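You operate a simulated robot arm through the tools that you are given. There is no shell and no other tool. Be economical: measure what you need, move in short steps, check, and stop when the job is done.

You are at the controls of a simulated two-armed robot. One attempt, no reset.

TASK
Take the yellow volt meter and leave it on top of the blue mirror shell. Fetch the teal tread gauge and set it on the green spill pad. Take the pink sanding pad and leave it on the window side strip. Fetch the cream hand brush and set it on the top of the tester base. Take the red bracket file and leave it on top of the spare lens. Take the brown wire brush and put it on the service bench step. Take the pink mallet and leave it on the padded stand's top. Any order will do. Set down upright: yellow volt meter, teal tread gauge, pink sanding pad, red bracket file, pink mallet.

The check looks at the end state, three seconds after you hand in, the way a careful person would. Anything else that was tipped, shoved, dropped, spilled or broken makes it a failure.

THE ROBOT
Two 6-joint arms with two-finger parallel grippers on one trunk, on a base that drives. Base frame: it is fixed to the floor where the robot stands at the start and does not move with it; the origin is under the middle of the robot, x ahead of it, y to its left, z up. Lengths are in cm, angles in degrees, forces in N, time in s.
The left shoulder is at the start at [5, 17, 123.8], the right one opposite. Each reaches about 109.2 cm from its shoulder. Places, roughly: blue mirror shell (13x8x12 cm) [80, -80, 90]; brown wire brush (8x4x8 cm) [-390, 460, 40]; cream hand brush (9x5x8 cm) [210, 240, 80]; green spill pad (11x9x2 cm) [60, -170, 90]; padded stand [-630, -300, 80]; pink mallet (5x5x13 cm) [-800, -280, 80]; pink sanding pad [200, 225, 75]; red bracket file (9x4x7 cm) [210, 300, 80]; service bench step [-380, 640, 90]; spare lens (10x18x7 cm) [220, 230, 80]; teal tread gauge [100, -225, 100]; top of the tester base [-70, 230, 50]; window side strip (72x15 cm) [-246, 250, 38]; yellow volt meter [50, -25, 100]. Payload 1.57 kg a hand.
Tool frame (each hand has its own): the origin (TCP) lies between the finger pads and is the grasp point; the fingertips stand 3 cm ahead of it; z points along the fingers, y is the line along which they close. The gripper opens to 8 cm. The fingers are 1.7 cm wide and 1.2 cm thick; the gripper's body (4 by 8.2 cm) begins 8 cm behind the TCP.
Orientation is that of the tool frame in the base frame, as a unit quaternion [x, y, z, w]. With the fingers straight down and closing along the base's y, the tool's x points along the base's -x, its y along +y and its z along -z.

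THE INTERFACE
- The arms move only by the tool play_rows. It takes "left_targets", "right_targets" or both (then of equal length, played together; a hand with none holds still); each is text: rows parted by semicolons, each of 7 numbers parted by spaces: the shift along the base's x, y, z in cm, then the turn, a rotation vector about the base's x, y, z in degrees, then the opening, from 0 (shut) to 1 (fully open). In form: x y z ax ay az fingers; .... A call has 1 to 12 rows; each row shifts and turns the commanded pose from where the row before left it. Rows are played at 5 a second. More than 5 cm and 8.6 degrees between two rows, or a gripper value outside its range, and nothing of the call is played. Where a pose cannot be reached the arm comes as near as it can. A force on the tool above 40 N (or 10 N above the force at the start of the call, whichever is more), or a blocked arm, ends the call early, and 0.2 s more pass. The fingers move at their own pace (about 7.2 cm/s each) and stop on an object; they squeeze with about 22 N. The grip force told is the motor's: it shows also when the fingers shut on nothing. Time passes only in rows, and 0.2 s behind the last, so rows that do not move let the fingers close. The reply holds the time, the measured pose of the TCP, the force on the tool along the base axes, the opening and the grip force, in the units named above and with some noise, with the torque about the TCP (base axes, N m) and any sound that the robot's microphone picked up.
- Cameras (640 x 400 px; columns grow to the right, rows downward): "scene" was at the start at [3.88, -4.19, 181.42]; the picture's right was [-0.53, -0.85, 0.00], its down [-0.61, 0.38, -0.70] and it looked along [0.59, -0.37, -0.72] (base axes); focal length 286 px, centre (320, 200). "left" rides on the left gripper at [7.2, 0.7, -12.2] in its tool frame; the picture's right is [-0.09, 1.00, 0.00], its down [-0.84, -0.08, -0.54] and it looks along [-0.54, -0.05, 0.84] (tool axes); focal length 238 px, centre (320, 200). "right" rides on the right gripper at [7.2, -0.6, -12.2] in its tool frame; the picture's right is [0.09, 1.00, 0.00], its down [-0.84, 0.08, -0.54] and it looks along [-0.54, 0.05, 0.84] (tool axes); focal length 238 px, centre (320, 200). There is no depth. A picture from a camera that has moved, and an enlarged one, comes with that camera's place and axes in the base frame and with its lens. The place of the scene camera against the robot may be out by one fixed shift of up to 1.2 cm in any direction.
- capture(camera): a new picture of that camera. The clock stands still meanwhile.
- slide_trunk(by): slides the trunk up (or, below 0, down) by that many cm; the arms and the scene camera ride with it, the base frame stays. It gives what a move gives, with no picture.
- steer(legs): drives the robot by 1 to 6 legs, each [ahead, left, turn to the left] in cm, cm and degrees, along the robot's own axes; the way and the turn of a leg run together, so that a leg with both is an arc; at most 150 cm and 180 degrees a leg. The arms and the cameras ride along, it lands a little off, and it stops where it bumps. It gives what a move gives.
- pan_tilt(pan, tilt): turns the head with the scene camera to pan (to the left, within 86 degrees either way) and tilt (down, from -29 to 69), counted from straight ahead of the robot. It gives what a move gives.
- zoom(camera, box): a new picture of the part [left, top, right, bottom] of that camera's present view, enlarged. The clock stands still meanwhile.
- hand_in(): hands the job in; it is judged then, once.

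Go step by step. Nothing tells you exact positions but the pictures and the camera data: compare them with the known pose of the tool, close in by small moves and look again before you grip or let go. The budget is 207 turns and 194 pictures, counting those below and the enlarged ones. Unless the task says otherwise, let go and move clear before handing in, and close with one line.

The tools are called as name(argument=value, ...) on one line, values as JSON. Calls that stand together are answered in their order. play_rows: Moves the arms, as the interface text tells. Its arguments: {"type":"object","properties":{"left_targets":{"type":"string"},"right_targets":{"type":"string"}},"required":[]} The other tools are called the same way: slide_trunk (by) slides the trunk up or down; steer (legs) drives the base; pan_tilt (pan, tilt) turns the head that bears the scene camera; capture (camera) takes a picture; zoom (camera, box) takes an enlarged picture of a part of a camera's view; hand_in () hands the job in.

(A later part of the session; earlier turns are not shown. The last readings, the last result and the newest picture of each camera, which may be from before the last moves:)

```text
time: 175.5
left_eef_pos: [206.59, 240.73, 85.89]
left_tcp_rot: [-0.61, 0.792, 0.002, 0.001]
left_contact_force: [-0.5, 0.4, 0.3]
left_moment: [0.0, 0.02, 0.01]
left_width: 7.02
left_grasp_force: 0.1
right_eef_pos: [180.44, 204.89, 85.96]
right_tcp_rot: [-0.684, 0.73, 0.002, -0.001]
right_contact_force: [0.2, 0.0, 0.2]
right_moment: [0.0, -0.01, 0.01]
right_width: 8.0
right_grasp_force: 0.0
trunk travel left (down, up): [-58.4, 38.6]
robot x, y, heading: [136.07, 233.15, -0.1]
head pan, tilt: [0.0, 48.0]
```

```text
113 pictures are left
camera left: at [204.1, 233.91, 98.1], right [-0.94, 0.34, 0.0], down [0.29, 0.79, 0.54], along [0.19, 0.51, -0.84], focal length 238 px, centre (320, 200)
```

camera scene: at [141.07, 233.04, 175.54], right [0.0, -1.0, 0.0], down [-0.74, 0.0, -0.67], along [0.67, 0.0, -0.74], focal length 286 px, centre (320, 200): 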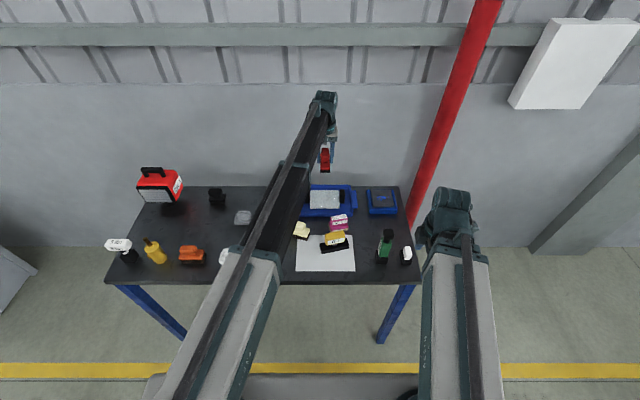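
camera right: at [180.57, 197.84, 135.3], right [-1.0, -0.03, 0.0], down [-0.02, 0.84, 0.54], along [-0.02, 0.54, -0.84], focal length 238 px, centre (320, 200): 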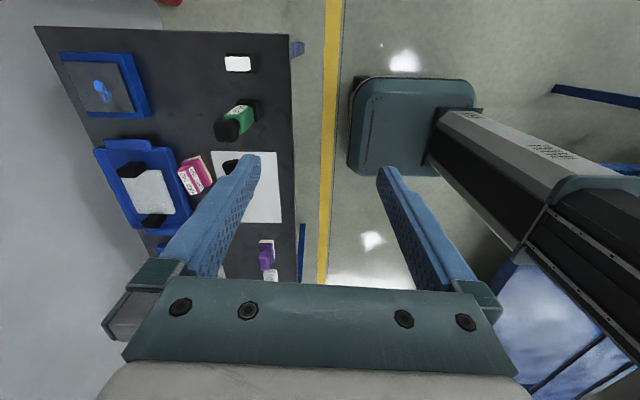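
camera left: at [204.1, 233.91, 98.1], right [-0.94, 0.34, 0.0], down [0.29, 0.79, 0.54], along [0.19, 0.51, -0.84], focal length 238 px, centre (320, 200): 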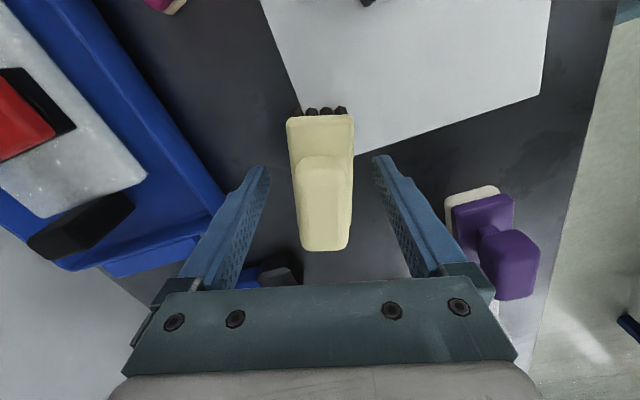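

play_rows(left_targets="0 0 0 0 0 0 0.4;0 0 0 0 0 0 0;0 0 0 0 0 0 0;0 0 0 0 0 0 0;0 0 0 0 0 0 0")

slide_trunk(by=28)

capture(camera="left")

capture(camera="right")

```text
time: 176.7
left_eef_pos: [206.53, 240.77, 85.8]
left_tcp_rot: [-0.609, 0.793, 0.001, 0.001]
left_contact_force: [0.1, -0.1, 0.9]
left_moment: [0.01, 0.02, -0.06]
left_width: 4.19
left_grasp_force: 22.3
right_eef_pos: [180.48, 205.07, 85.86]
right_tcp_rot: [-0.683, 0.731, 0.002, -0.001]
right_contact_force: [-0.2, 0.0, -0.5]
right_moment: [0.02, -0.01, -0.02]
right_width: 8.01
right_grasp_force: 0.1
trunk travel left (down, up): [-58.4, 38.6]
robot x, y, heading: [136.24, 233.05, 0.0]
head pan, tilt: [0.0, 48.0]
```

```text
time: 179.5
left_eef_pos: [206.62, 240.76, 113.92]
left_tcp_rot: [-0.611, 0.792, 0.002, 0.001]
left_contact_force: [-0.1, -0.5, -1.2]
left_moment: [-0.02, -0.02, -0.01]
left_width: 4.16
left_grasp_force: 22.2
right_eef_pos: [180.52, 205.05, 113.85]
right_tcp_rot: [-0.683, 0.731, 0.002, 0.0]
right_contact_force: [0.3, 0.4, -0.4]
right_moment: [0.01, -0.03, -0.03]
right_width: 8.01
right_grasp_force: 0.0
trunk travel left (down, up): [-86.4, 10.6]
robot x, y, heading: [136.32, 232.59, 0.1]
head pan, tilt: [0.0, 48.0]
```

```text
112 pictures are left
camera left: at [204.13, 233.91, 126.07], right [-0.94, 0.34, 0.0], down [0.29, 0.79, 0.54], along [0.19, 0.51, -0.84], focal length 238 px, centre (320, 200)
```

left: 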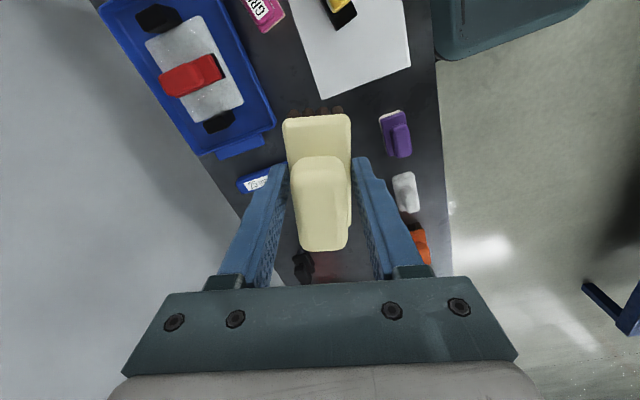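

```text
111 pictures are left
camera right: at [180.58, 197.88, 125.97], right [-1.0, -0.03, 0.0], down [-0.02, 0.84, 0.54], along [-0.02, 0.54, -0.84], focal length 238 px, centre (320, 200)
```

right: 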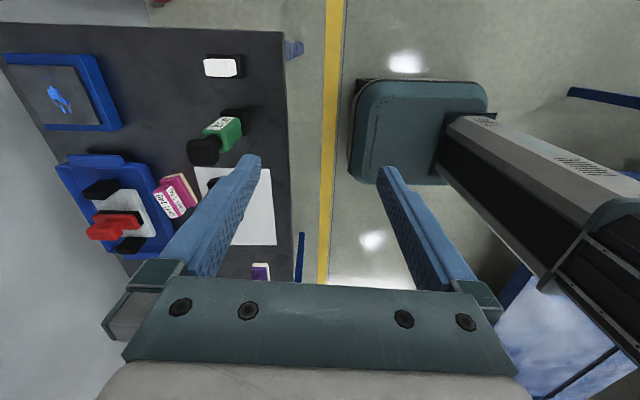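

Brush held. Left hand retreats in front of the table edge while the right hand goes over the pink sanding pad.

play_rows(left_targets="-2.88 3.43 0 0 0 0 0;-2.88 3.43 0 0 0 0 0;-2.88 3.43 0 0 0 0 0;-2.88 3.43 0 0 0 0 0;-2.88 3.43 0 0 0 0 0;-2.88 3.43 0 0 0 0 0;-2.88 3.43 0 0 0 0 0;-2.88 3.43 0 0 0 0 0;-2.88 3.43 0 0 0 0 0;-2.88 3.43 0 0 0 0 0;-2.88 3.43 0 0 0 0 0;-2.88 3.43 0 0 0 0 0", right_targets="2.4 1.63 0 0 0 0 1;2.4 1.63 0 0 0 0 1;2.4 1.63 0 0 0 0 1;2.4 1.63 0 0 0 0 1;2.4 1.63 0 0 0 0 1;2.4 1.63 0 0 0 0 1;2.4 1.63 0 0 0 0 1;2.4 1.63 0 0 0 0 1;2.4 1.63 0 0 0 0 1;2.4 1.63 0 0 0 0 1;2.4 1.63 0 0 0 0 1;2.4 1.63 0 0 0 0 1")

capture(camera="right")

```text
time: 182.1
left_eef_pos: [171.97, 281.93, 113.85]
left_tcp_rot: [-0.61, 0.792, 0.001, 0.0]
left_contact_force: [0.0, -0.5, -0.3]
left_moment: [0.01, 0.0, 0.01]
left_width: 4.16
left_grasp_force: 22.1
right_eef_pos: [209.29, 224.59, 113.92]
right_tcp_rot: [-0.683, 0.73, 0.0, -0.001]
right_contact_force: [0.8, 0.4, -0.2]
right_moment: [0.01, 0.03, -0.01]
right_width: 8.0
right_grasp_force: 0.0
trunk travel left (down, up): [-86.4, 10.6]
robot x, y, heading: [136.0, 233.35, 0.1]
head pan, tilt: [0.0, 48.0]
```

```text
110 pictures are left
camera right: at [209.43, 217.41, 125.98], right [-1.0, -0.03, 0.0], down [-0.02, 0.84, 0.54], along [-0.02, 0.54, -0.84], focal length 238 px, centre (320, 200)
```

right: 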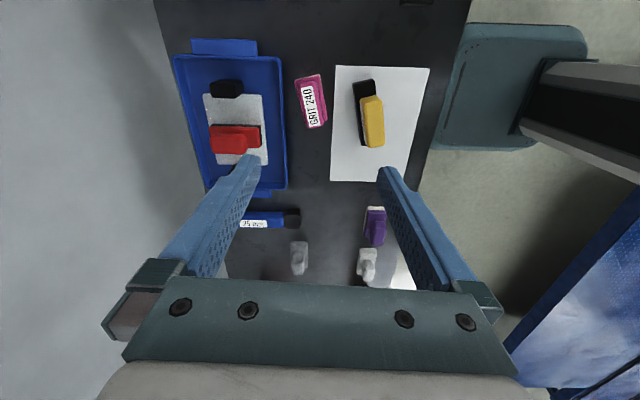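

play_rows(right_targets="0.5 0.1 0 0 0 5 0.7;0.5 0.1 0 0 0 5 0.7;0 0 0 0 0 0 0.7")

slide_trunk(by=-18)

capture(camera="right")

capture(camera="scene")

```text
time: 182.9
left_eef_pos: [172.02, 281.81, 113.87]
left_tcp_rot: [-0.61, 0.792, 0.001, 0.0]
left_contact_force: [-0.3, 0.0, -1.8]
left_moment: [-0.02, -0.02, -0.03]
left_width: 4.14
left_grasp_force: 21.6
right_eef_pos: [210.17, 224.8, 113.94]
right_tcp_rot: [0.745, -0.667, -0.002, 0.001]
right_contact_force: [0.9, 0.6, -1.0]
right_moment: [0.03, -0.01, -0.01]
right_width: 5.62
right_grasp_force: 0.1
trunk travel left (down, up): [-86.4, 10.6]
robot x, y, heading: [135.9, 232.93, -0.1]
head pan, tilt: [0.0, 48.0]
```

```text
time: 184.9
left_eef_pos: [171.99, 281.78, 95.95]
left_tcp_rot: [-0.61, 0.792, 0.002, 0.002]
left_contact_force: [0.2, -0.7, -0.3]
left_moment: [-0.01, 0.01, 0.01]
left_width: 4.1
left_grasp_force: 21.8
right_eef_pos: [210.26, 224.74, 95.9]
right_tcp_rot: [0.744, -0.668, -0.001, 0.002]
right_contact_force: [0.7, 0.0, -0.4]
right_moment: [0.0, -0.02, 0.02]
right_width: 5.58
right_grasp_force: 0.1
trunk travel left (down, up): [-68.4, 28.6]
robot x, y, heading: [136.17, 232.91, -0.0]
head pan, tilt: [0.0, 48.0]
```

```text
109 pictures are left
camera right: at [211.62, 217.74, 107.99], right [-0.98, -0.2, 0.0], down [-0.17, 0.82, 0.54], along [-0.11, 0.53, -0.84], focal length 238 px, centre (320, 200)
```

right: 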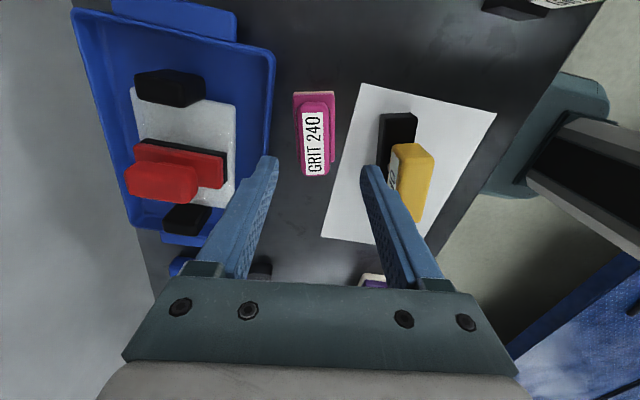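

```text
108 pictures are left
camera scene: at [141.06, 233.05, 164.2], right [0.0, -1.0, 0.0], down [-0.74, 0.0, -0.67], along [0.67, 0.0, -0.74], focal length 286 px, centre (320, 200)
```

scene: 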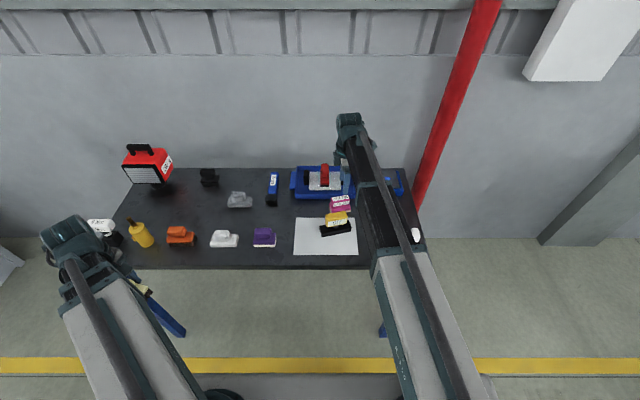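

play_rows(right_targets="0.3 0.2 0 0 0 0 0.7")

slide_trunk(by=-6.5)

capture(camera="right")

```text
time: 185.3
left_eef_pos: [172.15, 281.91, 95.94]
left_tcp_rot: [-0.61, 0.792, 0.001, 0.0]
left_contact_force: [0.6, -0.7, -1.7]
left_moment: [0.01, 0.0, -0.01]
left_width: 4.14
left_grasp_force: 23.0
right_eef_pos: [210.6, 224.94, 95.86]
right_tcp_rot: [0.744, -0.668, -0.001, 0.001]
right_contact_force: [-0.1, -1.3, 0.4]
right_moment: [-0.01, -0.02, -0.01]
right_width: 5.6
right_grasp_force: 0.0
trunk travel left (down, up): [-68.4, 28.6]
robot x, y, heading: [136.25, 232.87, 0.0]
head pan, tilt: [0.0, 48.0]
```

```text
time: 186.4
left_eef_pos: [172.07, 281.72, 89.36]
left_tcp_rot: [-0.61, 0.792, 0.002, 0.0]
left_contact_force: [0.2, 0.1, -1.7]
left_moment: [-0.01, 0.02, -0.02]
left_width: 4.14
left_grasp_force: 21.8
right_eef_pos: [210.41, 224.98, 89.44]
right_tcp_rot: [0.744, -0.668, -0.002, 0.002]
right_contact_force: [-0.1, 0.0, -0.8]
right_moment: [0.03, 0.03, 0.01]
right_width: 5.59
right_grasp_force: 0.0
trunk travel left (down, up): [-61.9, 35.1]
robot x, y, heading: [136.49, 232.74, 0.0]
head pan, tilt: [0.0, 48.0]
```

```text
107 pictures are left
camera right: at [211.94, 217.93, 101.49], right [-0.98, -0.2, 0.0], down [-0.17, 0.82, 0.54], along [-0.11, 0.53, -0.84], focal length 238 px, centre (320, 200)
```

right: 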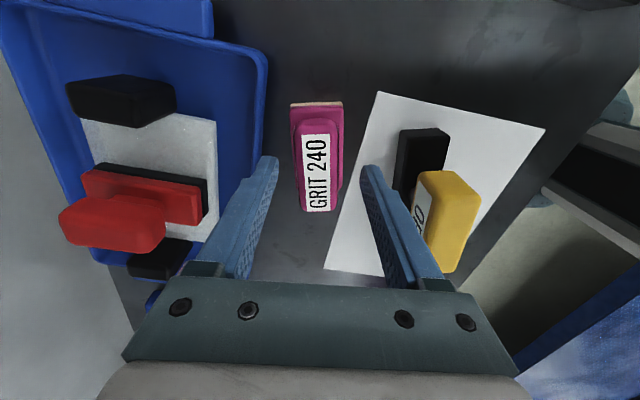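

slide_trunk(by=-4.4)

capture(camera="right")

```text
time: 187.2
left_eef_pos: [172.1, 281.78, 84.9]
left_tcp_rot: [-0.61, 0.792, 0.002, 0.001]
left_contact_force: [-0.7, -0.5, -1.1]
left_moment: [0.0, -0.01, -0.01]
left_width: 4.15
left_grasp_force: 22.5
right_eef_pos: [210.61, 224.96, 85.0]
right_tcp_rot: [0.745, -0.668, -0.001, 0.001]
right_contact_force: [0.0, -0.3, -0.5]
right_moment: [0.0, 0.0, 0.03]
right_width: 5.63
right_grasp_force: 0.0
trunk travel left (down, up): [-57.5, 39.5]
robot x, y, heading: [136.3, 232.76, 0.2]
head pan, tilt: [0.0, 48.0]
```

```text
106 pictures are left
camera right: at [211.94, 217.93, 97.08], right [-0.98, -0.2, 0.0], down [-0.17, 0.82, 0.54], along [-0.11, 0.53, -0.84], focal length 238 px, centre (320, 200)
```

right: 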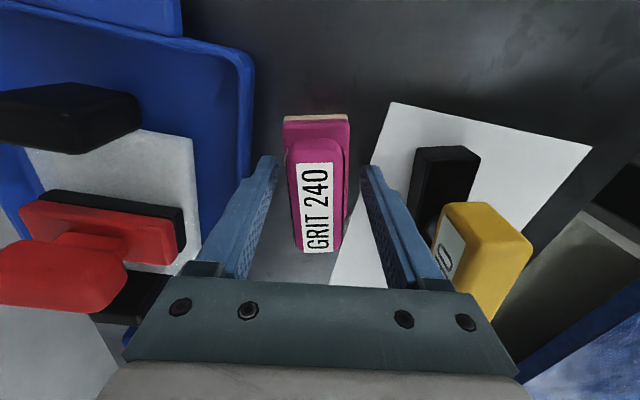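

play_rows(right_targets="0 0 0 0 0 0 0.4;0 0 0 0 0 0 0;0 0 0 0 0 0 0;0 0 0 0 0 0 0;0 0 0 0 0 0 0")

slide_trunk(by=36)

capture(camera="right")

zoom(camera="scene", box=[100, 140, 460, 300])

```text
time: 188.4
left_eef_pos: [172.01, 281.83, 85.04]
left_tcp_rot: [-0.61, 0.793, 0.001, 0.0]
left_contact_force: [-1.5, 0.5, -0.9]
left_moment: [-0.01, -0.01, -0.02]
left_width: 4.12
left_grasp_force: 21.7
right_eef_pos: [210.55, 224.91, 84.96]
right_tcp_rot: [0.745, -0.667, -0.001, 0.001]
right_contact_force: [-0.5, -0.2, 0.8]
right_moment: [-0.02, 0.01, 0.04]
right_width: 4.45
right_grasp_force: 22.1
trunk travel left (down, up): [-57.5, 39.5]
robot x, y, heading: [136.13, 232.92, 0.0]
head pan, tilt: [0.0, 48.0]
```

```text
time: 191.9
left_eef_pos: [172.06, 281.68, 120.86]
left_tcp_rot: [-0.61, 0.792, 0.001, 0.0]
left_contact_force: [-0.3, 0.5, -0.8]
left_moment: [-0.01, 0.01, -0.01]
left_width: 4.12
left_grasp_force: 22.3
right_eef_pos: [210.6, 224.85, 121.03]
right_tcp_rot: [0.744, -0.668, -0.002, 0.002]
right_contact_force: [-0.4, -0.2, -1.0]
right_moment: [0.01, 0.01, 0.01]
right_width: 4.35
right_grasp_force: 22.4
trunk travel left (down, up): [-93.5, 3.5]
robot x, y, heading: [135.85, 232.89, -0.2]
head pan, tilt: [0.0, 48.0]
```

```text
105 pictures are left
camera right: at [211.97, 217.94, 133.06], right [-0.98, -0.2, 0.0], down [-0.17, 0.82, 0.54], along [-0.11, 0.53, -0.84], focal length 238 px, centre (320, 200)
```

right: 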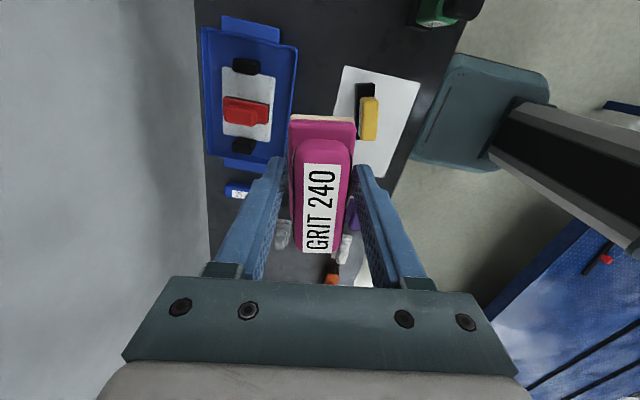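

```text
1.78 times, centred on (280, 220) of scene
camera zoom: at [141.1, 233.06, 189.3], right [0.0, -1.0, 0.0], down [-0.74, 0.0, -0.67], along [0.67, 0.0, -0.74], focal length 508 px, centre (391, 164)
```

zoom: 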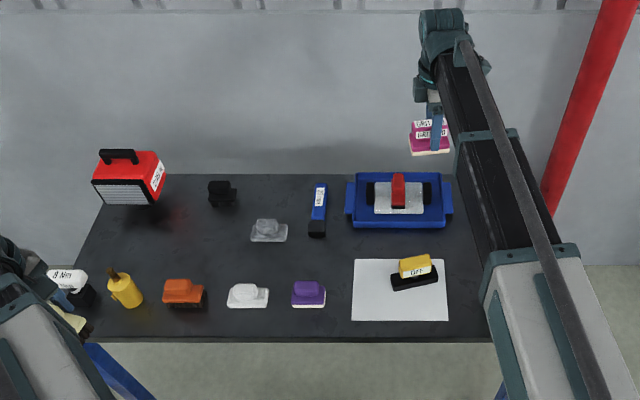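

Both items held. Tuck the right hand in, then drive to the tester-base area, turning to face +y.

play_rows(right_targets="-3 -2 0 0 0 0 0;-3 -2 0 0 0 0 0;-3 -2 0 0 0 0 0;-3 -2 0 0 0 0 0;-3 -2 0 0 0 0 0;-3 -2 0 0 0 0 0;-3 -2 0 0 0 0 0;-3 -2 0 0 0 0 0;-3 -2 0 0 0 0 0;-3 -2 0 0 0 0 0")

steer(legs=[[0, -100, 0], [0, 0, 90], [0, 150, 0]])

pan_tilt(pan=25, tilt=38)

capture(camera="scene")

```text
time: 194.2
left_eef_pos: [171.94, 281.71, 121.05]
left_tcp_rot: [-0.61, 0.792, 0.001, 0.002]
left_contact_force: [-0.2, 0.2, -1.9]
left_moment: [0.02, 0.01, 0.01]
left_width: 4.13
left_grasp_force: 22.2
right_eef_pos: [180.64, 204.8, 121.09]
right_tcp_rot: [0.745, -0.667, -0.002, -0.001]
right_contact_force: [0.0, -0.2, -1.2]
right_moment: [0.01, -0.03, -0.01]
right_width: 4.34
right_grasp_force: 22.3
trunk travel left (down, up): [-93.5, 3.5]
robot x, y, heading: [136.02, 233.29, 0.1]
head pan, tilt: [0.0, 48.0]
```

```text
time: 210.3
left_eef_pos: [-64.72, 162.53, 121.01]
left_tcp_rot: [0.994, -0.112, -0.001, 0.001]
left_contact_force: [0.1, -0.2, -0.2]
left_moment: [0.0, -0.04, 0.01]
left_width: 4.13
left_grasp_force: 21.6
right_eef_pos: [11.88, 173.58, 121.08]
right_tcp_rot: [0.997, 0.072, 0.0, 0.002]
right_contact_force: [0.4, 0.8, -1.1]
right_moment: [0.01, -0.04, 0.05]
right_width: 4.31
right_grasp_force: 21.6
trunk travel left (down, up): [-93.5, 3.5]
robot x, y, heading: [-14.63, 128.14, 92.0]
head pan, tilt: [0.0, 48.0]
```

```text
time: 211.2
left_eef_pos: [-64.7, 162.36, 120.93]
left_tcp_rot: [0.994, -0.112, -0.001, 0.001]
left_contact_force: [0.5, -0.2, -2.1]
left_moment: [0.0, 0.01, -0.01]
left_width: 4.16
left_grasp_force: 22.0
right_eef_pos: [12.03, 173.58, 120.97]
right_tcp_rot: [0.997, 0.071, 0.0, 0.002]
right_contact_force: [-0.3, 0.3, -1.2]
right_moment: [-0.02, 0.01, 0.01]
right_width: 4.34
right_grasp_force: 21.9
trunk travel left (down, up): [-93.5, 3.5]
robot x, y, heading: [-15.16, 128.51, 92.1]
head pan, tilt: [25.0, 38.0]
```

```text
103 pictures are left
camera scene: at [-17.38, 132.05, 190.74], right [0.89, 0.45, 0.0], down [0.28, -0.55, -0.79], along [-0.36, 0.7, -0.62], focal length 286 px, centre (320, 200)
```

scene: 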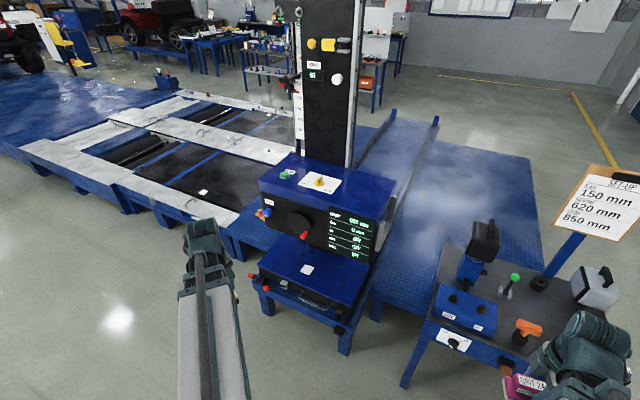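

steer(legs=[[0, 45, -2]])

pan_tilt(pan=0, tilt=45)

capture(camera="scene")

zoom(camera="scene", box=[200, 130, 440, 290])

```text
time: 213.9
left_eef_pos: [-109.31, 162.69, 120.98]
left_tcp_rot: [0.992, -0.125, -0.001, 0.001]
left_contact_force: [0.2, -0.6, -1.5]
left_moment: [0.01, 0.0, 0.0]
left_width: 4.11
left_grasp_force: 21.8
right_eef_pos: [-32.61, 172.02, 120.98]
right_tcp_rot: [0.998, 0.059, 0.0, 0.002]
right_contact_force: [-0.2, 0.6, -0.7]
right_moment: [-0.01, -0.01, 0.01]
right_width: 4.33
right_grasp_force: 22.4
trunk travel left (down, up): [-93.5, 3.5]
robot x, y, heading: [-60.19, 127.27, 90.5]
head pan, tilt: [25.0, 38.0]
```

```text
time: 214.8
left_eef_pos: [-109.4, 162.73, 121.03]
left_tcp_rot: [0.992, -0.124, -0.001, 0.001]
left_contact_force: [0.8, -0.1, -0.5]
left_moment: [0.01, -0.01, 0.0]
left_width: 4.16
left_grasp_force: 22.0
right_eef_pos: [-32.58, 171.81, 120.95]
right_tcp_rot: [0.998, 0.058, 0.0, 0.001]
right_contact_force: [-0.2, -0.3, -0.4]
right_moment: [0.02, -0.02, -0.01]
right_width: 4.33
right_grasp_force: 22.1
trunk travel left (down, up): [-93.5, 3.5]
robot x, y, heading: [-60.29, 126.86, 90.4]
head pan, tilt: [0.0, 45.0]
```

```text
102 pictures are left
camera scene: at [-59.23, 131.48, 189.72], right [1.0, 0.01, 0.0], down [0.01, -0.71, -0.71], along [-0.01, 0.71, -0.71], focal length 286 px, centre (320, 200)
```

scene: 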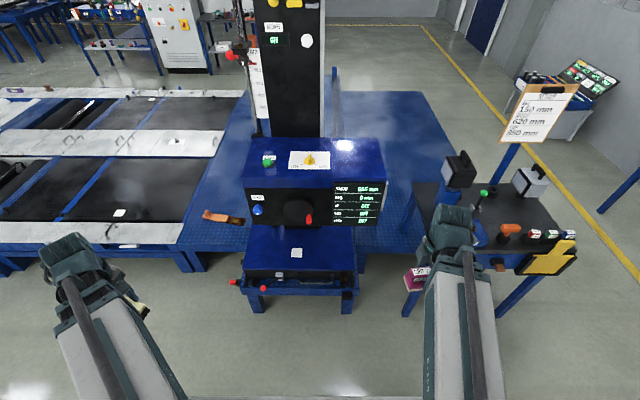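

```text
2.50 times, centred on (320, 210) of scene
camera zoom: at [-59.23, 131.48, 189.72], right [1.0, 0.01, 0.0], down [0.01, -0.71, -0.71], along [-0.01, 0.71, -0.71], focal length 714 px, centre (320, 175)
```

zoom: 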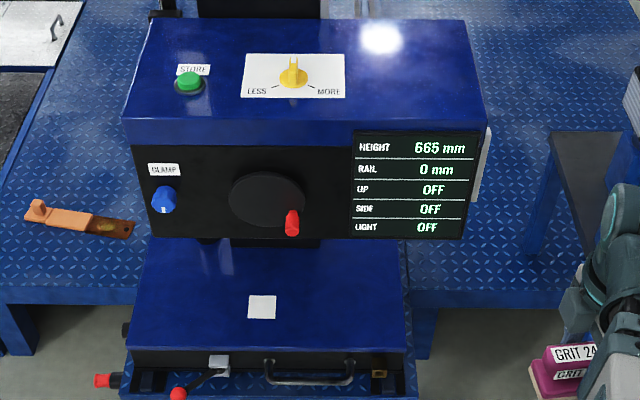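

The tester base top is the blue surface (sticker ≈[-74,227], z≈50) below the display head. I move ahead 22 cm and re-view for parallax to get the head's position.

steer(legs=[[22, 0, 0]])

pan_tilt(pan=0, tilt=55)

capture(camera="scene")

```text
time: 216.5
left_eef_pos: [-109.52, 185.35, 120.96]
left_tcp_rot: [0.992, -0.125, 0.0, 0.001]
left_contact_force: [-0.3, 0.0, -1.0]
left_moment: [-0.03, 0.02, 0.02]
left_width: 4.14
left_grasp_force: 22.2
right_eef_pos: [-32.5, 194.41, 120.83]
right_tcp_rot: [0.998, 0.058, -0.001, 0.002]
right_contact_force: [0.5, 0.2, -1.4]
right_moment: [-0.05, -0.01, 0.0]
right_width: 4.33
right_grasp_force: 21.9
trunk travel left (down, up): [-93.5, 3.5]
robot x, y, heading: [-60.27, 149.55, 90.4]
head pan, tilt: [0.0, 45.0]
```

```text
time: 217.2
left_eef_pos: [-109.44, 185.31, 121.0]
left_tcp_rot: [0.992, -0.125, -0.001, 0.0]
left_contact_force: [-0.2, 1.0, -1.1]
left_moment: [0.01, -0.01, 0.01]
left_width: 4.11
left_grasp_force: 22.3
right_eef_pos: [-32.62, 194.24, 121.04]
right_tcp_rot: [0.998, 0.058, 0.0, 0.002]
right_contact_force: [-0.3, -0.3, -0.6]
right_moment: [0.0, -0.05, 0.0]
right_width: 4.33
right_grasp_force: 22.0
trunk travel left (down, up): [-93.5, 3.5]
robot x, y, heading: [-60.07, 149.76, 90.4]
head pan, tilt: [0.0, 55.0]
```

```text
100 pictures are left
camera scene: at [-59.38, 152.96, 188.38], right [1.0, 0.01, 0.0], down [0.01, -0.82, -0.57], along [0.0, 0.57, -0.82], focal length 286 px, centre (320, 200)
```

scene: 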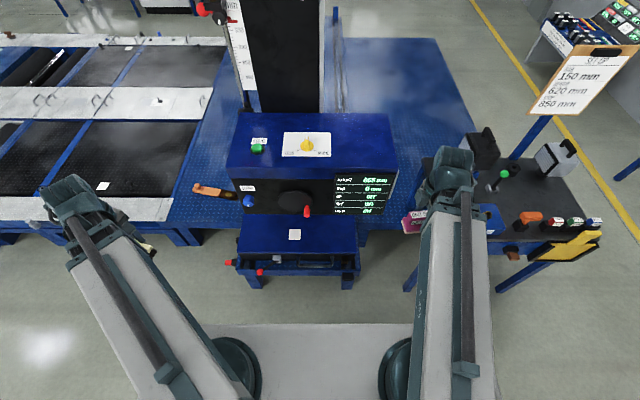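

The display head overhangs (front y≈211, bottom z≈93), so the brush has to go in underneath it. I bring the left hand in front at y≈199 and lower the trunk.

play_rows(left_targets="4.2 1.7 0 0 0 0 0;4.2 1.7 0 0 0 0 0;4.2 1.7 0 0 0 0 0;4.2 1.7 0 0 0 0 0;4.2 1.7 0 0 0 0 0;4.2 1.7 0 0 0 0 0;4.2 1.7 0 0 0 0 0;4.2 1.7 0 0 0 0 0")

slide_trunk(by=-50)

pan_tilt(pan=0, tilt=40)

capture(camera="scene")

capture(camera="left")

```text
time: 219.0
left_eef_pos: [-75.65, 199.33, 121.03]
left_tcp_rot: [0.992, -0.125, -0.002, 0.001]
left_contact_force: [-0.4, 0.6, -1.4]
left_moment: [0.01, 0.0, 0.0]
left_width: 4.14
left_grasp_force: 21.9
left hand out of reach, approached as far as the arm can: row 4, 6, 8
right_eef_pos: [-32.58, 194.4, 120.98]
right_tcp_rot: [0.998, 0.058, -0.001, 0.002]
right_contact_force: [1.2, 0.1, -2.1]
right_moment: [0.01, 0.0, 0.0]
right_width: 4.35
right_grasp_force: 21.8
trunk travel left (down, up): [-93.5, 3.5]
robot x, y, heading: [-60.43, 149.95, 90.3]
head pan, tilt: [0.0, 55.0]
```

```text
refused: -50 is not a number from -40 to 40
```

```text
time: 219.8
left_eef_pos: [-75.9, 199.25, 120.85]
left_tcp_rot: [0.992, -0.125, -0.002, 0.001]
left_contact_force: [0.3, 0.6, -1.9]
left_moment: [-0.01, -0.04, -0.01]
left_width: 4.16
left_grasp_force: 21.6
right_eef_pos: [-32.5, 194.31, 121.04]
right_tcp_rot: [0.998, 0.058, 0.0, 0.002]
right_contact_force: [-0.6, 0.6, -0.9]
right_moment: [-0.01, 0.01, 0.0]
right_width: 4.34
right_grasp_force: 21.3
trunk travel left (down, up): [-93.5, 3.5]
robot x, y, heading: [-60.83, 149.7, 90.3]
head pan, tilt: [0.0, 40.0]
```

```text
99 pictures are left
camera scene: at [-59.35, 154.3, 190.44], right [1.0, 0.01, 0.0], down [0.0, -0.64, -0.77], along [-0.01, 0.77, -0.64], focal length 286 px, centre (320, 200)
```

scene: 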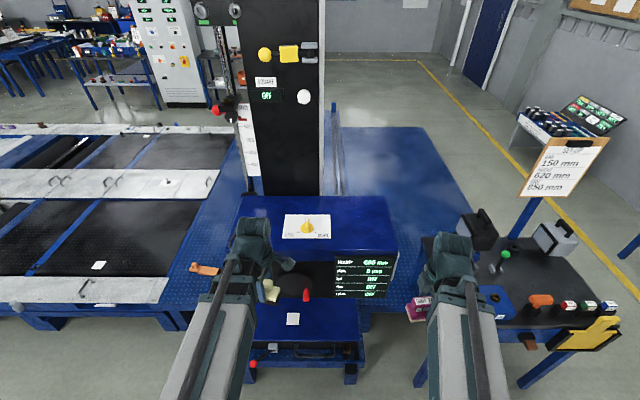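

```text
98 pictures are left
camera left: at [-68.95, 196.75, 133.18], right [-0.34, -0.94, 0.0], down [-0.79, 0.28, 0.54], along [-0.51, 0.18, -0.84], focal length 238 px, centre (320, 200)
```

left: 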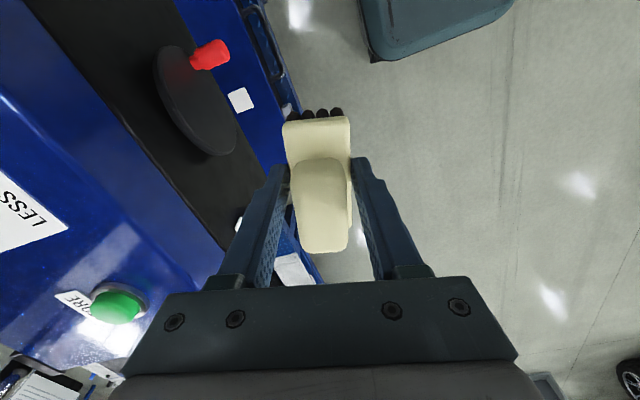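

The wrist would pass near the crank handle while lowering. I back off 14 cm, lower, then reach in under the head.

steer(legs=[[-14, 0, 0]])

slide_trunk(by=-40)

slide_trunk(by=-15)

capture(camera="scene")

capture(camera="left")

```text
time: 221.1
left_eef_pos: [-75.67, 185.14, 121.12]
left_tcp_rot: [0.992, -0.126, -0.002, 0.0]
left_contact_force: [0.3, -1.1, -0.5]
left_moment: [0.02, 0.02, -0.02]
left_width: 4.12
left_grasp_force: 22.5
right_eef_pos: [-32.37, 180.13, 121.05]
right_tcp_rot: [0.998, 0.057, -0.001, 0.001]
right_contact_force: [0.1, -0.5, -1.2]
right_moment: [0.07, -0.05, 0.0]
right_width: 4.36
right_grasp_force: 22.4
trunk travel left (down, up): [-93.5, 3.5]
robot x, y, heading: [-60.03, 135.53, 90.4]
head pan, tilt: [0.0, 40.0]
```

```text
time: 225.0
left_eef_pos: [-75.65, 185.27, 81.07]
left_tcp_rot: [0.992, -0.125, -0.003, 0.0]
left_contact_force: [-0.6, -0.4, -1.4]
left_moment: [0.0, -0.05, 0.01]
left_width: 4.13
left_grasp_force: 22.2
right_eef_pos: [-32.43, 180.32, 80.96]
right_tcp_rot: [0.998, 0.057, 0.0, 0.002]
right_contact_force: [-0.2, 0.4, -1.2]
right_moment: [-0.01, -0.03, -0.01]
right_width: 4.33
right_grasp_force: 21.7
trunk travel left (down, up): [-53.5, 43.5]
robot x, y, heading: [-60.18, 135.9, 90.5]
head pan, tilt: [0.0, 40.0]
```

```text
time: 226.7
left_eef_pos: [-75.71, 185.14, 66.05]
left_tcp_rot: [0.992, -0.126, -0.001, 0.001]
left_contact_force: [0.1, -0.5, -1.8]
left_moment: [0.0, 0.01, -0.02]
left_width: 4.12
left_grasp_force: 22.5
right_eef_pos: [-32.52, 180.21, 65.85]
right_tcp_rot: [0.998, 0.058, 0.001, 0.002]
right_contact_force: [-0.7, 0.1, -2.1]
right_moment: [-0.01, -0.01, 0.0]
right_width: 4.35
right_grasp_force: 21.9
trunk travel left (down, up): [-38.5, 58.5]
robot x, y, heading: [-60.21, 135.76, 90.2]
head pan, tilt: [0.0, 40.0]
```

```text
97 pictures are left
camera scene: at [-59.28, 140.29, 135.45], right [1.0, 0.01, 0.0], down [0.0, -0.64, -0.77], along [-0.01, 0.77, -0.64], focal length 286 px, centre (320, 200)
```

scene: 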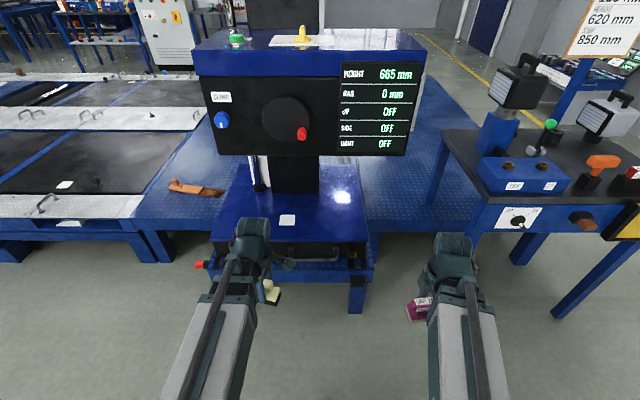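

```text
96 pictures are left
camera left: at [-68.83, 182.74, 78.19], right [-0.34, -0.94, 0.0], down [-0.79, 0.28, 0.54], along [-0.51, 0.18, -0.84], focal length 238 px, centre (320, 200)
```

left: 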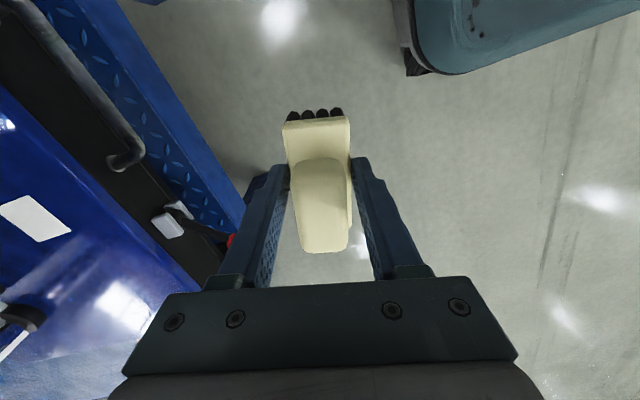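

Base top is at z≈54, front edge y≈212. Lower a little more, close in and check the clearance.

slide_trunk(by=-3.5)

steer(legs=[[8, 0, 0]])

pan_tilt(pan=12, tilt=35)

capture(camera="scene")

capture(camera="left")

```text
time: 227.5
left_eef_pos: [-75.67, 185.18, 62.47]
left_tcp_rot: [0.992, -0.125, -0.002, 0.001]
left_contact_force: [-0.2, -0.3, -0.5]
left_moment: [0.0, -0.02, -0.02]
left_width: 4.11
left_grasp_force: 21.6
right_eef_pos: [-32.49, 180.35, 62.42]
right_tcp_rot: [0.998, 0.058, 0.0, 0.002]
right_contact_force: [0.3, 0.1, -1.0]
right_moment: [0.01, 0.01, -0.03]
right_width: 4.33
right_grasp_force: 21.6
trunk travel left (down, up): [-35.0, 62.0]
robot x, y, heading: [-60.57, 136.01, 90.5]
head pan, tilt: [0.0, 40.0]
```

```text
time: 228.6
left_eef_pos: [-75.59, 193.13, 62.51]
left_tcp_rot: [0.992, -0.126, -0.002, 0.0]
left_contact_force: [-0.2, 0.4, -1.6]
left_moment: [0.01, -0.03, 0.0]
left_width: 4.15
left_grasp_force: 22.4
right_eef_pos: [-32.45, 188.22, 62.39]
right_tcp_rot: [0.998, 0.058, 0.0, 0.002]
right_contact_force: [-0.2, 0.3, -1.1]
right_moment: [0.01, -0.03, -0.03]
right_width: 4.32
right_grasp_force: 22.0
trunk travel left (down, up): [-35.0, 62.0]
robot x, y, heading: [-60.33, 143.59, 90.7]
head pan, tilt: [0.0, 40.0]
```

```text
time: 229.3
left_eef_pos: [-75.58, 193.03, 62.58]
left_tcp_rot: [0.992, -0.126, -0.001, 0.0]
left_contact_force: [-0.5, 0.4, -1.2]
left_moment: [0.01, 0.01, 0.04]
left_width: 4.16
left_grasp_force: 21.4
right_eef_pos: [-32.53, 188.2, 62.54]
right_tcp_rot: [0.998, 0.057, 0.001, 0.002]
right_contact_force: [0.0, -0.3, -0.5]
right_moment: [0.0, -0.02, 0.03]
right_width: 4.37
right_grasp_force: 21.8
trunk travel left (down, up): [-35.0, 62.0]
robot x, y, heading: [-60.38, 143.45, 90.4]
head pan, tilt: [12.0, 35.0]
```

```text
95 pictures are left
camera scene: at [-61.15, 148.27, 132.7], right [0.98, 0.21, 0.0], down [0.12, -0.56, -0.82], along [-0.17, 0.8, -0.57], focal length 286 px, centre (320, 200)
```

scene: 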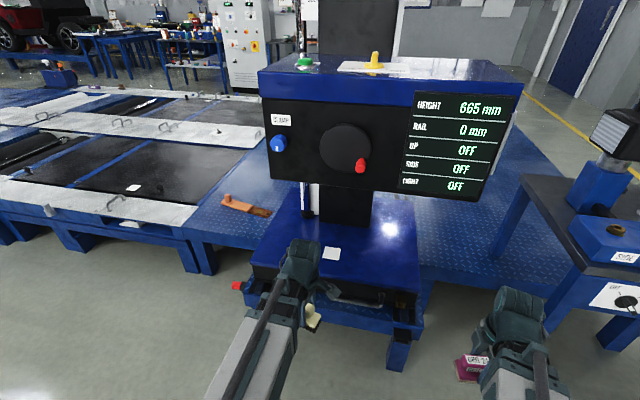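

```text
94 pictures are left
camera left: at [-68.83, 190.62, 74.68], right [-0.34, -0.94, 0.0], down [-0.79, 0.28, 0.54], along [-0.51, 0.18, -0.84], focal length 238 px, centre (320, 200)
```

left: 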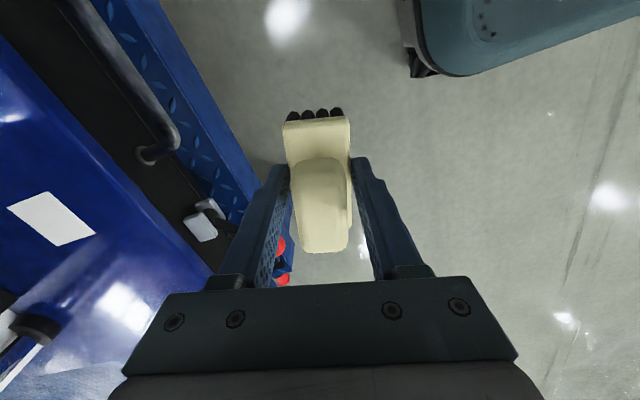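

I enter slightly to the right (x≈-68) to stay clear of the clamp lever, with about 3 cm under the brush.

slide_trunk(by=1)

play_rows(left_targets="4 0 0 0 0 0 0;3.6 0 0 0 0 0 0;0 4 0 0 0 0 0;0 4 0 0 0 0 0;0 4 0 0 0 0 0;0 4 0 0 0 0 0;0 4 0 0 0 0 0;0 4 0 0 0 0 0;0 4 0 0 0 0 0;0 4 0 0 0 0 0")

capture(camera="scene")

capture(camera="left")

```text
time: 229.9
left_eef_pos: [-75.58, 193.07, 63.52]
left_tcp_rot: [0.992, -0.124, -0.002, 0.001]
left_contact_force: [0.2, 0.4, -0.9]
left_moment: [0.02, 0.02, 0.0]
left_width: 4.12
left_grasp_force: 22.4
right_eef_pos: [-32.42, 188.16, 63.37]
right_tcp_rot: [0.998, 0.057, -0.001, 0.001]
right_contact_force: [0.4, 0.2, -1.5]
right_moment: [-0.02, 0.03, 0.0]
right_width: 4.31
right_grasp_force: 21.5
trunk travel left (down, up): [-36.0, 61.0]
robot x, y, heading: [-60.21, 143.7, 90.2]
head pan, tilt: [12.0, 35.0]
```

```text
time: 232.1
left_eef_pos: [-68.13, 225.27, 63.46]
left_tcp_rot: [0.992, -0.125, -0.002, 0.001]
left_contact_force: [0.9, 0.5, -1.0]
left_moment: [-0.02, 0.05, 0.03]
left_width: 4.11
left_grasp_force: 21.9
right_eef_pos: [-32.53, 188.16, 63.57]
right_tcp_rot: [0.998, 0.058, 0.0, 0.001]
right_contact_force: [0.6, -0.2, -0.8]
right_moment: [0.0, 0.02, 0.0]
right_width: 4.32
right_grasp_force: 21.9
trunk travel left (down, up): [-36.0, 61.0]
robot x, y, heading: [-60.0, 143.49, 90.6]
head pan, tilt: [12.0, 35.0]
```

```text
93 pictures are left
camera scene: at [-61.15, 148.26, 133.7], right [0.98, 0.21, 0.0], down [0.12, -0.56, -0.82], along [-0.18, 0.8, -0.57], focal length 286 px, centre (320, 200)
```

scene: 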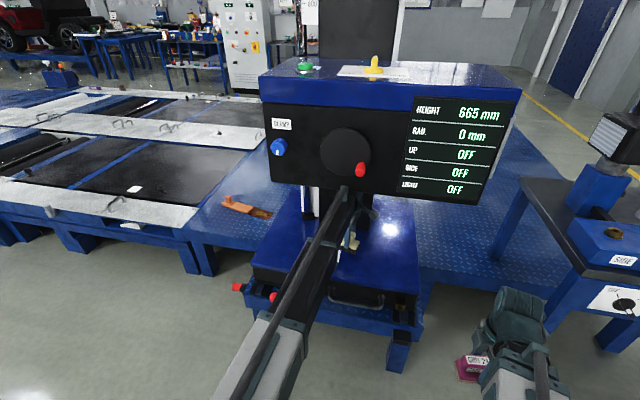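

```text
92 pictures are left
camera left: at [-61.3, 222.78, 75.68], right [-0.34, -0.94, 0.0], down [-0.79, 0.28, 0.54], along [-0.51, 0.18, -0.84], focal length 238 px, centre (320, 200)
```

left: 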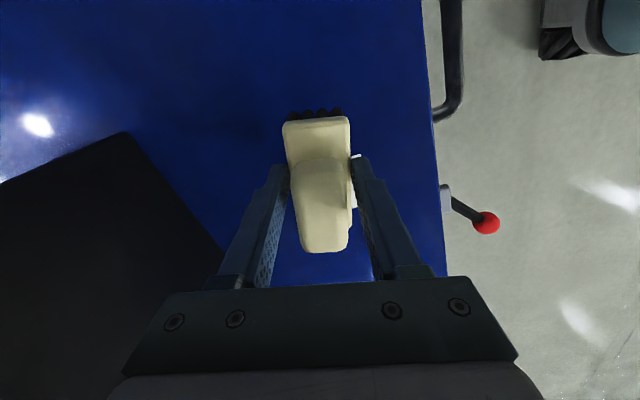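

Brush is over the base top. Lower to contact.

slide_trunk(by=-2.5)

slide_trunk(by=-0.6)

slide_trunk(by=-0.4)

zoom(camera="scene", box=[290, 180, 410, 270])

capture(camera="left")

```text
time: 232.8
left_eef_pos: [-68.17, 225.22, 61.05]
left_tcp_rot: [0.992, -0.125, -0.002, 0.0]
left_contact_force: [-0.5, -0.1, -0.8]
left_moment: [-0.01, 0.0, -0.03]
left_width: 4.13
left_grasp_force: 22.6
right_eef_pos: [-32.59, 188.18, 61.05]
right_tcp_rot: [0.998, 0.058, -0.001, 0.001]
right_contact_force: [0.2, -0.5, -1.4]
right_moment: [0.02, -0.02, -0.01]
right_width: 4.32
right_grasp_force: 22.3
trunk travel left (down, up): [-33.5, 63.5]
robot x, y, heading: [-60.23, 143.78, 90.2]
head pan, tilt: [12.0, 35.0]
```

```text
time: 233.3
left_eef_pos: [-68.18, 225.21, 60.4]
left_tcp_rot: [0.992, -0.125, -0.002, 0.0]
left_contact_force: [0.2, -0.2, -1.1]
left_moment: [-0.01, 0.0, -0.01]
left_width: 4.16
left_grasp_force: 22.2
right_eef_pos: [-32.65, 188.2, 60.41]
right_tcp_rot: [0.998, 0.058, 0.0, 0.002]
right_contact_force: [-0.3, 0.7, -1.7]
right_moment: [0.0, -0.01, 0.0]
right_width: 4.33
right_grasp_force: 22.1
trunk travel left (down, up): [-32.9, 64.1]
robot x, y, heading: [-60.18, 143.54, 90.6]
head pan, tilt: [12.0, 35.0]
```

```text
time: 233.9
left_eef_pos: [-68.18, 225.2, 59.87]
left_tcp_rot: [0.992, -0.126, -0.001, 0.0]
left_contact_force: [0.4, 0.5, -0.9]
left_moment: [-0.01, -0.01, 0.02]
left_width: 4.14
left_grasp_force: 22.2
right_eef_pos: [-32.6, 188.15, 59.93]
right_tcp_rot: [0.998, 0.058, -0.001, 0.002]
right_contact_force: [0.2, -0.3, -1.7]
right_moment: [-0.01, 0.04, -0.01]
right_width: 4.35
right_grasp_force: 21.7
trunk travel left (down, up): [-32.5, 64.5]
robot x, y, heading: [-60.22, 143.73, 90.3]
head pan, tilt: [12.0, 35.0]
```

```text
4.44 times, centred on (350, 225) of scene
camera zoom: at [-61.15, 148.27, 130.2], right [0.98, 0.21, 0.0], down [0.12, -0.56, -0.82], along [-0.18, 0.8, -0.57], focal length 1269 px, centre (187, 89)
```

zoom: 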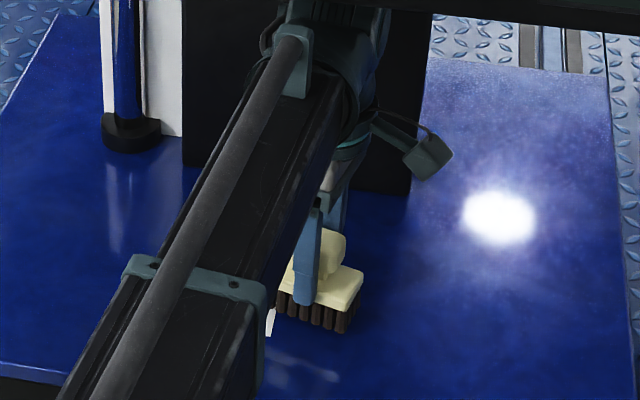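

```text
90 pictures are left
camera left: at [-61.29, 222.71, 72.17], right [-0.34, -0.94, 0.0], down [-0.79, 0.28, 0.54], along [-0.51, 0.18, -0.84], focal length 238 px, centre (320, 200)
```

left: 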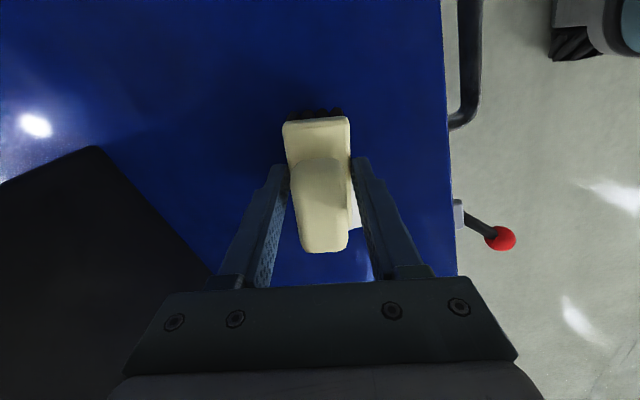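

slide_trunk(by=-1)

slide_trunk(by=-0.4)

slide_trunk(by=-0.4)

slide_trunk(by=-0.3)

zoom(camera="scene", box=[330, 210, 390, 260])

```text
time: 234.4
left_eef_pos: [-68.02, 225.23, 58.95]
left_tcp_rot: [0.992, -0.125, -0.001, 0.001]
left_contact_force: [0.0, 0.6, -1.2]
left_moment: [0.01, 0.01, 0.03]
left_width: 4.16
left_grasp_force: 22.0
right_eef_pos: [-32.52, 188.19, 58.94]
right_tcp_rot: [0.998, 0.057, 0.0, 0.002]
right_contact_force: [0.1, 0.1, -1.5]
right_moment: [-0.02, -0.03, 0.02]
right_width: 4.35
right_grasp_force: 22.1
trunk travel left (down, up): [-31.5, 65.5]
robot x, y, heading: [-60.26, 143.69, 90.7]
head pan, tilt: [12.0, 35.0]
```

```text
time: 235.0
left_eef_pos: [-68.1, 225.13, 58.66]
left_tcp_rot: [0.992, -0.126, -0.002, 0.0]
left_contact_force: [-0.4, 1.5, 16.2]
left_moment: [0.08, -0.02, -0.01]
left_width: 4.16
left_grasp_force: 21.7
right_eef_pos: [-32.48, 188.08, 58.63]
right_tcp_rot: [0.998, 0.058, 0.0, 0.001]
right_contact_force: [0.2, -0.5, -0.9]
right_moment: [-0.01, 0.0, 0.03]
right_width: 4.33
right_grasp_force: 21.8
trunk travel left (down, up): [-31.1, 65.9]
robot x, y, heading: [-60.01, 143.65, 90.5]
head pan, tilt: [12.0, 35.0]
```

```text
time: 235.5
left_eef_pos: [-68.16, 225.05, 58.51]
left_tcp_rot: [0.992, -0.126, -0.001, -0.001]
left_contact_force: [0.6, 4.5, 31.8]
left_moment: [0.12, -0.05, -0.04]
left_width: 4.17
left_grasp_force: 22.0
right_eef_pos: [-32.45, 188.07, 58.23]
right_tcp_rot: [0.998, 0.058, -0.001, 0.0]
right_contact_force: [-0.2, -0.7, -1.4]
right_moment: [-0.01, 0.0, 0.0]
right_width: 4.29
right_grasp_force: 22.7
trunk travel left (down, up): [-30.7, 66.3]
robot x, y, heading: [-60.33, 143.44, 90.3]
head pan, tilt: [12.0, 35.0]
```

```text
time: 235.8
left_eef_pos: [-68.09, 225.11, 58.24]
left_tcp_rot: [0.992, -0.125, -0.001, -0.001]
left_contact_force: [-0.7, -0.5, 35.9]
left_moment: [-0.13, -0.08, 0.08]
left_width: 4.16
left_grasp_force: 22.3
right_eef_pos: [-32.64, 188.01, 58.26]
right_tcp_rot: [0.998, 0.057, 0.0, 0.0]
right_contact_force: [0.5, 0.5, -1.1]
right_moment: [0.01, 0.02, 0.01]
right_width: 4.33
right_grasp_force: 21.8
trunk travel left (down, up): [-30.7, 66.3]
robot x, y, heading: [-60.3, 143.56, 90.3]
head pan, tilt: [12.0, 35.0]
stopped: the force on the tool passed its limit at 48 N (the readings are from after the stop); the commanded pose is now the measured one
```

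```text
8.00 times, centred on (360, 235) of scene
camera zoom: at [-61.12, 147.94, 128.38], right [0.98, 0.21, 0.0], down [0.12, -0.56, -0.82], along [-0.18, 0.8, -0.57], focal length 2285 px, centre (0, -80)
```

zoom: 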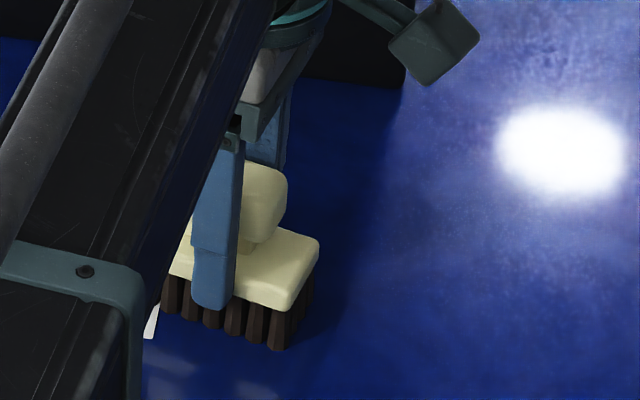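

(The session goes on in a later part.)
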